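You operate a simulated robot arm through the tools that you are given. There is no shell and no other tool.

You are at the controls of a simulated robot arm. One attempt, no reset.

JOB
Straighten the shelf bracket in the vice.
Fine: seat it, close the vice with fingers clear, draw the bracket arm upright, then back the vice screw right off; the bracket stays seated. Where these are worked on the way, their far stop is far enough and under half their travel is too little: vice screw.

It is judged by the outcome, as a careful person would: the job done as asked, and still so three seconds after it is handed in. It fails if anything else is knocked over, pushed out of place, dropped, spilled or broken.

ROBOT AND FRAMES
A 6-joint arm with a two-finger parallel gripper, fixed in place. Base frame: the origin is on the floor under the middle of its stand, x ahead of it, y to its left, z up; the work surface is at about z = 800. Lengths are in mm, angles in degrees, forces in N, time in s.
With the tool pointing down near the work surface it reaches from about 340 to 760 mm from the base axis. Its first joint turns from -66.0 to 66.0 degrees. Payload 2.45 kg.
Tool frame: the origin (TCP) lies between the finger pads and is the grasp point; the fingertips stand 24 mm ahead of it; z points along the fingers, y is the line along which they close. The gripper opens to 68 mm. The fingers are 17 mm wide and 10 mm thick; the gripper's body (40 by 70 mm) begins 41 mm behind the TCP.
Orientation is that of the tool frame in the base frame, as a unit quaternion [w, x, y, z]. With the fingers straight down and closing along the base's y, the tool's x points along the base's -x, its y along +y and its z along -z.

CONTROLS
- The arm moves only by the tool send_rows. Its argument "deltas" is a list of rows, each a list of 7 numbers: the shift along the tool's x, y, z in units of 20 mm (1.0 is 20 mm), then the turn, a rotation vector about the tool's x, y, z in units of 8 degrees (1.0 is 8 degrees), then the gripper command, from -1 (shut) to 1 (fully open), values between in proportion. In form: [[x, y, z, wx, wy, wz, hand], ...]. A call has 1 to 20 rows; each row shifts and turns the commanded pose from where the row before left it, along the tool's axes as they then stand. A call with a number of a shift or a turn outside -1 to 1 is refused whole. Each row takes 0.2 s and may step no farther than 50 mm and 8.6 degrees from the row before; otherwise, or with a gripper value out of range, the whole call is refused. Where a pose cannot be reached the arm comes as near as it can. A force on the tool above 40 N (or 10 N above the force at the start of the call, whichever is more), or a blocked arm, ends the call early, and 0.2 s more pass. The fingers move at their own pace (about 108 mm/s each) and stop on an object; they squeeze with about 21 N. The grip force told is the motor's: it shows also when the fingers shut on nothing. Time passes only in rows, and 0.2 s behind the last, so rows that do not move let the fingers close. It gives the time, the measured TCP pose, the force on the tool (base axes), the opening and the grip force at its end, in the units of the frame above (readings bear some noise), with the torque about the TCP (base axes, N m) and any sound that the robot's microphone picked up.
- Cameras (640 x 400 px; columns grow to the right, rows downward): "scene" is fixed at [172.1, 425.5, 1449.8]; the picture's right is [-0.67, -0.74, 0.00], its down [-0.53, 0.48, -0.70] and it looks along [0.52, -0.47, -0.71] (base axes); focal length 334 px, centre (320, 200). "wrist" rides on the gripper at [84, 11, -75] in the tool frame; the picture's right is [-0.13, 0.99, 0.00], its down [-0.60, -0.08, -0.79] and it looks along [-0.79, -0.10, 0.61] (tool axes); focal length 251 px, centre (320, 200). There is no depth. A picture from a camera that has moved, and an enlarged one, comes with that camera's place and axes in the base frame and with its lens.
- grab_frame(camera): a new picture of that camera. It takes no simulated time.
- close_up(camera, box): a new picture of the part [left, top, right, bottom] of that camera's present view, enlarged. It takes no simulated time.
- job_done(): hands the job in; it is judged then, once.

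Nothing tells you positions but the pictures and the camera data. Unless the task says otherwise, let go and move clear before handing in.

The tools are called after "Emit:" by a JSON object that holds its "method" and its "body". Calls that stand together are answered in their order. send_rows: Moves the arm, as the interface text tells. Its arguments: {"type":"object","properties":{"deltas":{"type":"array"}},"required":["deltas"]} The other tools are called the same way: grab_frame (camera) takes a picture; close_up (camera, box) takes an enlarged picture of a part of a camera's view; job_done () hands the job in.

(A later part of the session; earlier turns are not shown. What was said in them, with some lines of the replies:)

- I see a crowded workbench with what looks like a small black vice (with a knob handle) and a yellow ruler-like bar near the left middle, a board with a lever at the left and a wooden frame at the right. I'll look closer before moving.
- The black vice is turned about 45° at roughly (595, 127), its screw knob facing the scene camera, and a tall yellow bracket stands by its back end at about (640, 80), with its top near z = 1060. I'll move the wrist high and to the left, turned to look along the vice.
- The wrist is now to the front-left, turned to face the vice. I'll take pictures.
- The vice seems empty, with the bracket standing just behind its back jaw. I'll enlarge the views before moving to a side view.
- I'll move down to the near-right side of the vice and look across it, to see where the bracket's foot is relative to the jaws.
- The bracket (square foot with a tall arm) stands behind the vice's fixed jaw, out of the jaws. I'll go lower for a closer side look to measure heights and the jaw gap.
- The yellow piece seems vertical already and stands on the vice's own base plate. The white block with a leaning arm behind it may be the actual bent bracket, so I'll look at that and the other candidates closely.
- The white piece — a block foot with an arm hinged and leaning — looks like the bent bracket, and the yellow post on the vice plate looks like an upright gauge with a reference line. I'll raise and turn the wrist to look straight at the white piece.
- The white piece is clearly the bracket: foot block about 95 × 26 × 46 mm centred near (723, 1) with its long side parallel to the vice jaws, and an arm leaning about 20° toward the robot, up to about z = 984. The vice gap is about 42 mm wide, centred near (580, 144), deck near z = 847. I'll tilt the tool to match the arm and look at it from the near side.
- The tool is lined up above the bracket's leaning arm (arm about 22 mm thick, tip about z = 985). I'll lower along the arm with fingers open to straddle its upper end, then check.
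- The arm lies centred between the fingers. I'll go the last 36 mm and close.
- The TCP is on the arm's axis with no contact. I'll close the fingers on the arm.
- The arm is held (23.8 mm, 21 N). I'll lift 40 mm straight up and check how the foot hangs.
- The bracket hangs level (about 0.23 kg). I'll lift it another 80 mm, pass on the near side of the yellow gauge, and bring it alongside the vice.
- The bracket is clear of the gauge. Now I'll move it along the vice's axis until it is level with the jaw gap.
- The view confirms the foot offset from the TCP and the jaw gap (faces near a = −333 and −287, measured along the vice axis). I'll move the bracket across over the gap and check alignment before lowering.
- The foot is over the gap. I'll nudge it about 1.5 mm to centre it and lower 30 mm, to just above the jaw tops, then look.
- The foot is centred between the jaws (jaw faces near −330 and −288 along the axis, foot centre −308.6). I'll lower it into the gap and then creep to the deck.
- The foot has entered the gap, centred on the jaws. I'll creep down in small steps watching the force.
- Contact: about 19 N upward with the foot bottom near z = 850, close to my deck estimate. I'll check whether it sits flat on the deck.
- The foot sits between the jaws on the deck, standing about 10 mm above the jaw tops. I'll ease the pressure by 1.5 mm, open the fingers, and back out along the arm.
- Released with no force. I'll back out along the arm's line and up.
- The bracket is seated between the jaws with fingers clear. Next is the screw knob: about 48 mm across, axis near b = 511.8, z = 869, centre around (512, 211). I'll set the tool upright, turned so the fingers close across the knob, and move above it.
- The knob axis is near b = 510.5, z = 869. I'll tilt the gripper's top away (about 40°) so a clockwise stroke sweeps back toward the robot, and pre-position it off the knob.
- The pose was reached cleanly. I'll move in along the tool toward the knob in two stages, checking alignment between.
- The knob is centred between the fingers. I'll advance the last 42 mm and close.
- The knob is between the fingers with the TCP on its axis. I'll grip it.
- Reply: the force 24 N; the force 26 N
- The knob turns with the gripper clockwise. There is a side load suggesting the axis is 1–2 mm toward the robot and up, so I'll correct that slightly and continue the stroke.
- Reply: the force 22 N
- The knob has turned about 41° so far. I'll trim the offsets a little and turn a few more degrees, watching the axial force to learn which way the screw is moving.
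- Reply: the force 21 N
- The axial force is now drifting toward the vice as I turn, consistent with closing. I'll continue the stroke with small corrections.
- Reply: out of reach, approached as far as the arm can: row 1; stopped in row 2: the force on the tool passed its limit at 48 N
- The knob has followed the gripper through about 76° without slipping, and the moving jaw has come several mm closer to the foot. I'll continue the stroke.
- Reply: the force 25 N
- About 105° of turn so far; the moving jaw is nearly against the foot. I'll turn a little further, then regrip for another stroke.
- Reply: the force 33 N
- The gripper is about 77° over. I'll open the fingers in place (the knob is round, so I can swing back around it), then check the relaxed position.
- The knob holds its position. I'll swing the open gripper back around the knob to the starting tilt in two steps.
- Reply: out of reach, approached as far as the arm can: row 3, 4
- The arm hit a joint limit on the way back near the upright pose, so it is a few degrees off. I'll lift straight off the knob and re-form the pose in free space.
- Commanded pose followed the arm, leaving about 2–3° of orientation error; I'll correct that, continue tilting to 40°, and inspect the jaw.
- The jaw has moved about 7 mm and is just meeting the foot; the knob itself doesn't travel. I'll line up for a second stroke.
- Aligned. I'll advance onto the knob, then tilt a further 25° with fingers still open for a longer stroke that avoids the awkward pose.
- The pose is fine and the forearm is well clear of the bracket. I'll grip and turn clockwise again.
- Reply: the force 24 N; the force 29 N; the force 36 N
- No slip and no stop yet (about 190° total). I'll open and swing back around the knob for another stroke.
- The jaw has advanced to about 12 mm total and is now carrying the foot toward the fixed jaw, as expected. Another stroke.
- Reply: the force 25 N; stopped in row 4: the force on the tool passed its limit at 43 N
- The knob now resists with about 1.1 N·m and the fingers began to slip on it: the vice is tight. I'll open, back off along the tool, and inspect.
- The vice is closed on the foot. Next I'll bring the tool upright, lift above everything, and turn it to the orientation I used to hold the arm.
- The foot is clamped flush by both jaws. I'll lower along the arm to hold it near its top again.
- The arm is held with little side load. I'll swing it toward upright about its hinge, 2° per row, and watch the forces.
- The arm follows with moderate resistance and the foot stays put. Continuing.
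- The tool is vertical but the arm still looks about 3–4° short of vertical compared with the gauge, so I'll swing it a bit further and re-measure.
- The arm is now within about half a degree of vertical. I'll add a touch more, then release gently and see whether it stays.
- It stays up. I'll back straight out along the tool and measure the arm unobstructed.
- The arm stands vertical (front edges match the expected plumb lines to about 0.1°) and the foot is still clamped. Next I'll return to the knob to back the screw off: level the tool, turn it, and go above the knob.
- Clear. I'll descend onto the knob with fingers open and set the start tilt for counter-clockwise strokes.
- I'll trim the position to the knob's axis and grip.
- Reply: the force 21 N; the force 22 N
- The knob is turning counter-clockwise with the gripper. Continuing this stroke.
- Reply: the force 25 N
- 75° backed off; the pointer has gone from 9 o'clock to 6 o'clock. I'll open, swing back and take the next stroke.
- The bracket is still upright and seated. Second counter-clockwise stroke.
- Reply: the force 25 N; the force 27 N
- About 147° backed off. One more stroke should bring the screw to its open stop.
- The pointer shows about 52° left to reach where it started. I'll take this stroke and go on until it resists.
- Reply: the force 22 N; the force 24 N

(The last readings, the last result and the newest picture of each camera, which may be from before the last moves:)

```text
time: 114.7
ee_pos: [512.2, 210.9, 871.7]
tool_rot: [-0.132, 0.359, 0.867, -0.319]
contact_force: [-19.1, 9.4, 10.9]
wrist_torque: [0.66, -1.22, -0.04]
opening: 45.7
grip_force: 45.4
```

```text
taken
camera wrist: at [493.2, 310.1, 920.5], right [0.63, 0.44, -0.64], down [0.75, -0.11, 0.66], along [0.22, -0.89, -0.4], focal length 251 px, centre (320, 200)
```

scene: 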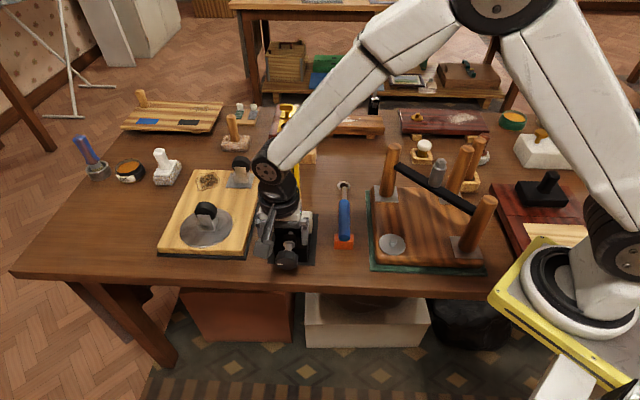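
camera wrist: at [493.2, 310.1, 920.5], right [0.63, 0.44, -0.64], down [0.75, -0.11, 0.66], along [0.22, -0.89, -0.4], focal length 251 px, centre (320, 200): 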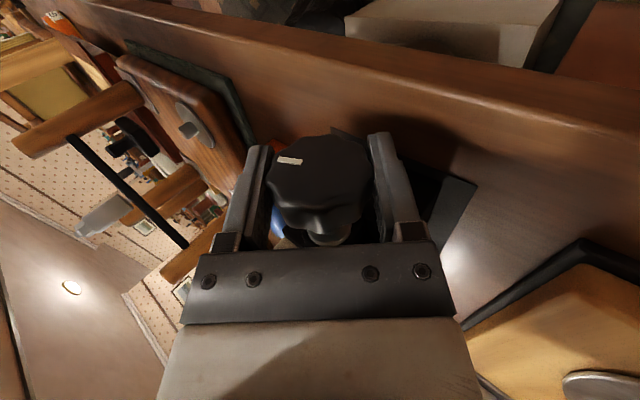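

The screw now resists at the open stop (about 1.3 N·m). I'll release, back off along the tool and inspect everything.

Emit:
{"method": "send_rows", "body": {"deltas": [[0, 0, 0, 0, 0, 0, 0.3], [0, 0, 0, 0, 0, 0, 1], [0, 0, 0, 0, 0, 0, 1], [0, 0, -1, 0, 0, 0, 1], [0, 0, -1, 0, 0, 0, 1], [0, 0, -1, 0, 0, 0, 1], [0, 0, -1, 0, 0, 0, 1], [0, 0, -1, 0, 0, 0, 1], [0, 0, -1, 0, 0, 0, 1], [0, 0, -1, 0, 0, 0, 1]]}}

Emit:
{"method": "grab_frame", "body": {"camera": "wrist"}}

Emit:
{"method": "close_up", "body": {"camera": "scene", "box": [245, 140, 345, 285]}}

```text
time: 116.9
ee_pos: [577.2, 276.5, 977.8]
tool_rot: [-0.132, 0.359, 0.867, -0.32]
contact_force: [0.4, 0.4, -0.3]
wrist_torque: [0.02, -0.02, -0.02]
opening: 67.8
grip_force: 0.0
```

```text
taken
camera wrist: at [556.3, 375.2, 1027.1], right [0.63, 0.44, -0.64], down [0.75, -0.11, 0.66], along [0.22, -0.89, -0.4], focal length 251 px, centre (320, 200)
```

wrist: 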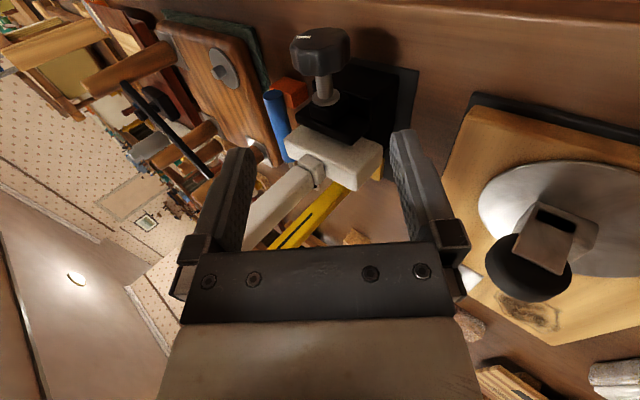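

```text
2.76 times, centred on (295, 212) of scene
camera zoom: at [172.1, 425.5, 1449.8], right [-0.67, -0.74, 0.0], down [-0.53, 0.48, -0.7], along [0.52, -0.47, -0.71], focal length 922 px, centre (389, 166)
```

zoom: 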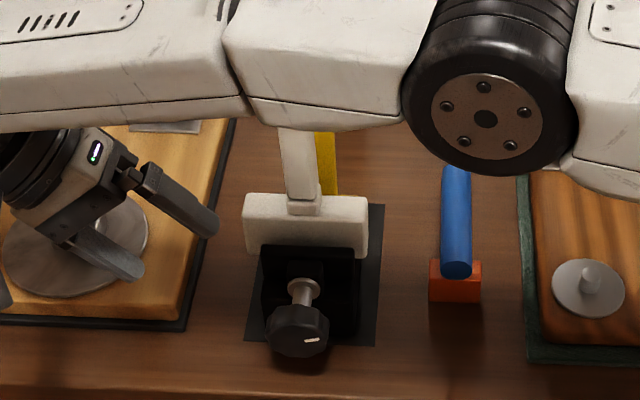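

The jaw is back at its original open position and the bracket is still seated and upright. I'll bring the arm up and away and take a clear view.

Emit:
{"method": "send_rows", "body": {"deltas": [[0, 0, -0.5, -0.85, 0, 0, 1], [0, 0, -0.5, -0.85, 0, 0, 1], [0, 0, -0.5, -0.85, 0, 0, 1], [0, 0, -0.5, -0.85, 0, 0, 1], [0, 0, -0.5, -0.85, 0, 0, 1], [0, 0, -0.5, -0.8, 0, 0, 1], [0, 0, -1, 0, 0, 0, 1], [0, 0, -1, 0, 0, 0, 1], [0, 0, -1, 0, 0, 0, 1], [0, 0, -1, 0, 0, 0, 1], [0, 0, -1, 0, 0, 0, 1], [0, 0, -1, 0, 0, 0, 1]]}}

Emit:
{"method": "send_rows", "body": {"deltas": [[0.6, -0.9, 0, 0, 0, 0, 1], [0.6, -0.9, 0, 0, 0, 0, 1], [0.6, -0.9, 0, 0, 0, 0, 1], [0.6, -0.9, 0, 0, 0, 0, 1], [0.6, -0.9, 0, 0, 0, 0, 1], [0.6, -0.9, 0, 0, 0, 0, 1], [0.6, -0.9, 0, 0, 0, 0, 1], [0.6, -0.9, 0, 0, 0, 0, 1]]}}

Emit:
{"method": "grab_frame", "body": {"camera": "scene"}}

Emit:
{"method": "grab_frame", "body": {"camera": "wrist"}}

Emit:
{"method": "close_up", "body": {"camera": "scene", "box": [255, 140, 335, 285]}}

```text
time: 119.5
ee_pos: [593.0, 290.1, 1151.3]
tool_rot: [0.001, 0.383, 0.924, -0.001]
contact_force: [0.0, -0.2, 0.1]
wrist_torque: [0.01, -0.01, -0.01]
opening: 67.8
grip_force: 0.0
```

```text
time: 121.3
ee_pos: [421.2, 253.9, 1151.2]
tool_rot: [0.0, 0.382, 0.924, 0.0]
contact_force: [-0.2, 0.1, 1.0]
wrist_torque: [0.02, -0.01, 0.0]
opening: 68.2
grip_force: 0.1
```

```text
taken
```

scene: 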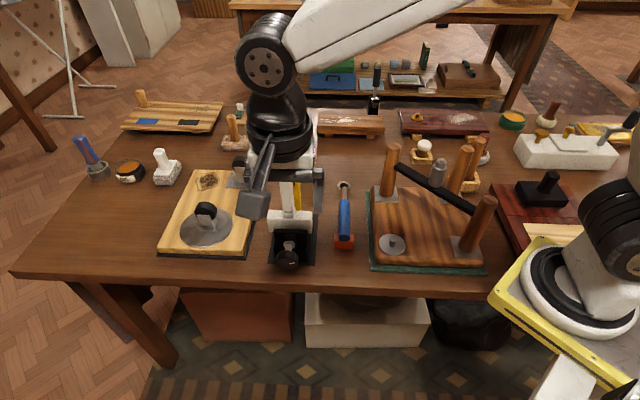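

```text
taken
camera wrist: at [370.1, 322.2, 1225.7], right [0.79, 0.61, 0.0], down [0.37, -0.48, 0.79], along [0.48, -0.63, -0.61], focal length 251 px, centre (320, 200)
```

wrist: 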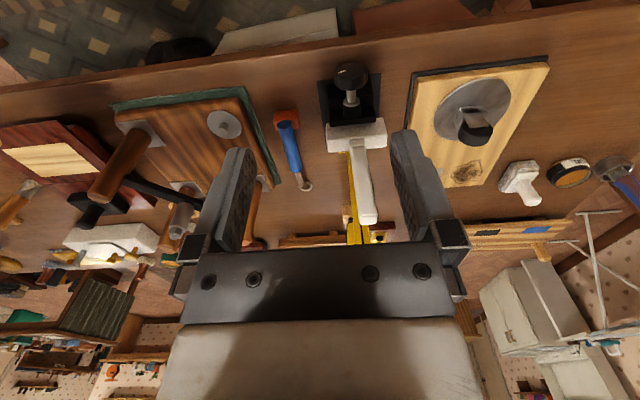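

```text
2.76 times, centred on (295, 212) of scene
camera zoom: at [172.1, 425.5, 1449.8], right [-0.67, -0.74, 0.0], down [-0.53, 0.48, -0.7], along [0.52, -0.47, -0.71], focal length 922 px, centre (389, 166)
```

zoom: 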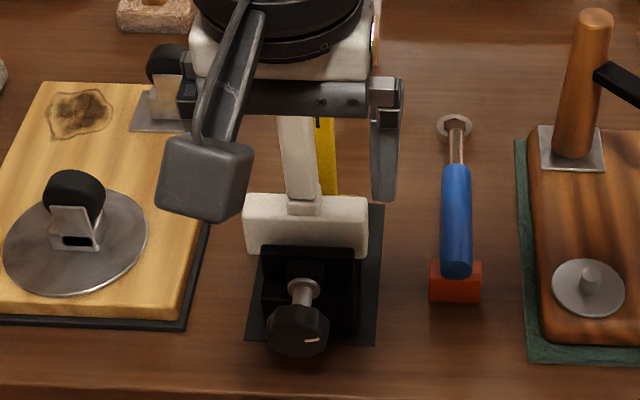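

I'll move the arm away to its starting side for an unobstructed view of the vice and bracket.

Emit:
{"method": "send_rows", "body": {"deltas": [[0, -0.9, 0, 0, 0, 0, 1], [-0.8, -0.9, 0, 0, 0, 0, 1], [-0.8, -0.9, 0, 0, 0, 0, 1], [-0.8, -0.9, 0, 0, 0, 0, 1], [-0.8, -0.9, 0, 0, 0, 0, 1], [-0.8, -0.9, 0, 0, 0, 0, 1], [-0.8, -0.9, 0, 0, 0, 0, 1], [-0.8, -0.3, 0, 0, 0, 0, 1], [-0.8, 0, 0, 0, 0, 0, 1], [-0.8, 0, 0, 0, 0, 0, 1], [0, 0, 0, 0, 0, -0.94, 1], [0, 0, 0, 0, 0, -0.94, 1], [0, 0, 0, 0, 0, -0.94, 1], [0, 0, 0, 0, 0, -0.94, 1], [0, 0, 0, 0, 0, -0.94, 1], [0, 0, 0, 0, 0, -0.93, 1]]}}

Emit:
{"method": "grab_frame", "body": {"camera": "scene"}}

Emit:
{"method": "close_up", "body": {"camera": "scene", "box": [255, 190, 335, 285]}}

Emit:
{"method": "close_up", "body": {"camera": "scene", "box": [270, 135, 320, 225]}}

Emit:
{"method": "grab_frame", "body": {"camera": "wrist"}}

```text
time: 124.7
ee_pos: [431.8, 63.5, 1152.3]
tool_rot: [0.001, -0.002, 1.0, 0.0]
contact_force: [0.1, -0.2, 0.1]
wrist_torque: [-0.02, 0.03, -0.04]
opening: 68.0
grip_force: 0.0
```

```text
taken
```

scene: 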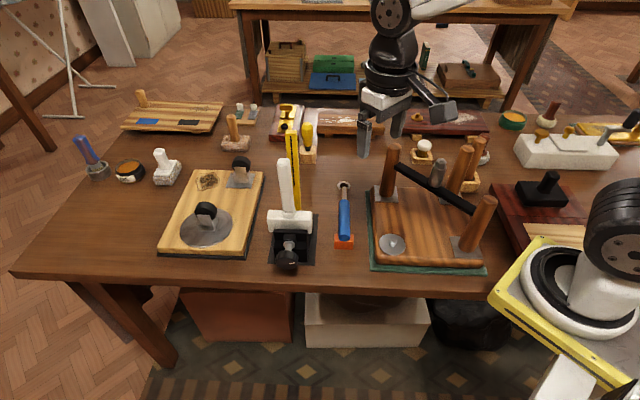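

```text
4.21 times, centred on (295, 238) of scene
camera zoom: at [172.1, 425.5, 1449.8], right [-0.67, -0.74, 0.0], down [-0.53, 0.48, -0.7], along [0.52, -0.47, -0.71], focal length 1408 px, centre (425, 42)
```

zoom: 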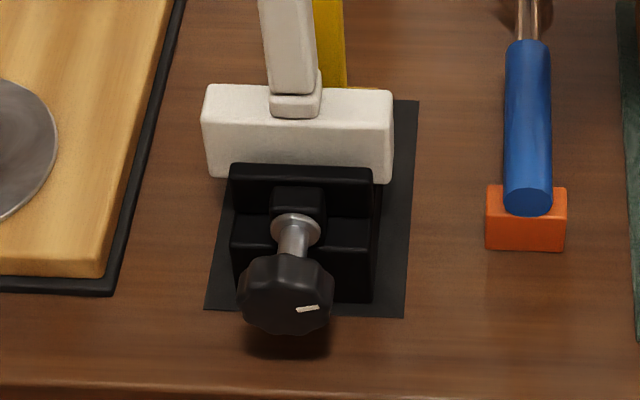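

```text
4.44 times, centred on (295, 180) of scene
camera zoom: at [172.1, 425.5, 1449.8], right [-0.67, -0.74, 0.0], down [-0.53, 0.48, -0.7], along [0.52, -0.47, -0.71], focal length 1486 px, centre (431, 289)
```

zoom: 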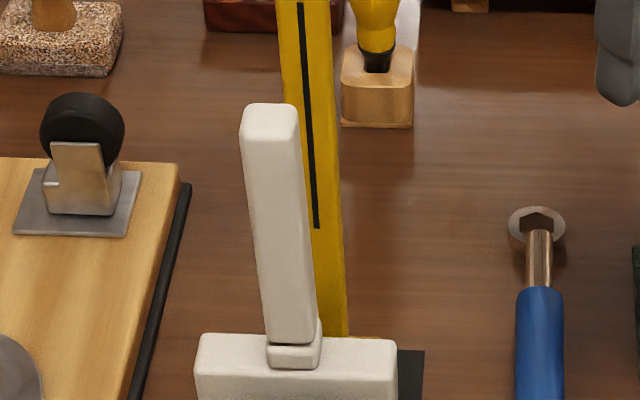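

```text
taken
camera wrist: at [347.4, 72.4, 1226.9], right [0.13, 0.99, 0.0], down [0.6, -0.08, 0.79], along [0.79, -0.1, -0.61], focal length 251 px, centre (320, 200)
```

wrist: 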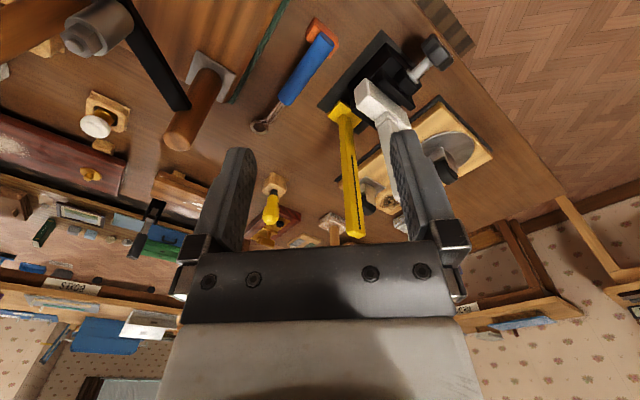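

Emit:
{"method": "close_up", "body": {"camera": "wrist", "box": [310, 20, 470, 240]}}

Emit:
{"method": "close_up", "body": {"camera": "wrist", "box": [320, 25, 460, 130]}}

```text
1.82 times, centred on (390, 130) of wrist
camera zoom: at [347.4, 72.4, 1226.9], right [0.13, 0.99, 0.0], down [0.6, -0.08, 0.79], along [0.79, -0.1, -0.61], focal length 457 px, centre (193, 327)
```

zoom: 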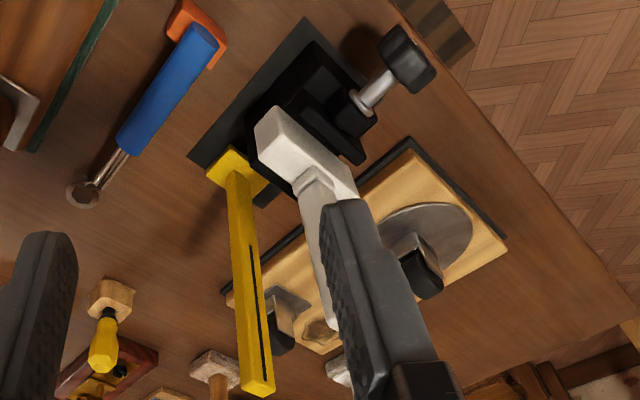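

```text
3.81 times, centred on (390, 78) of wrist
camera zoom: at [347.4, 72.4, 1226.9], right [0.13, 0.99, 0.0], down [0.6, -0.08, 0.79], along [0.79, -0.1, -0.61], focal length 958 px, centre (53, 667)
```

zoom: 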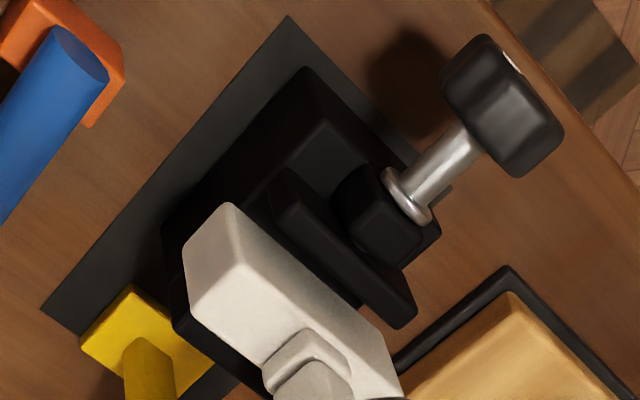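

The screw is back at its open stop, with the jaw and pointer where they started. The bracket sits on the deck against the fixed jaw with its arm upright, nothing else has moved, and the gripper is open and clear, so I'm handing in.

Emit:
{"method": "job_done", "body": {}}

```text
The job is handed in.
```

The shelf bracket is straightened and handed in. No verdict came back with the hand-in.

- **Bracket:** its foot sits on the vice deck between the jaws, against the fixed jaw. In the pictures its arm measured within about 0.1° of vertical. It stayed up when I let go, and again after the screw was backed off.
- **Vice:** I turned the screw about 200° until it went tight on the foot, with the fingers clear of the jaws. After drawing the arm up, I backed it off to its open stop. The jaw and the knob's pointer are where they started.
- **Foot position:** the closing jaw pushed the foot about 5 mm toward the fixed jaw, so it no longer sits in the middle of the gap.
- **Everything else:** nothing else on the bench looks moved in the final pictures. The gripper was open and clear of the bench.

I took the white block with the leaning arm to be the bracket, and the yellow upright on the vice's base plate to be a gauge.
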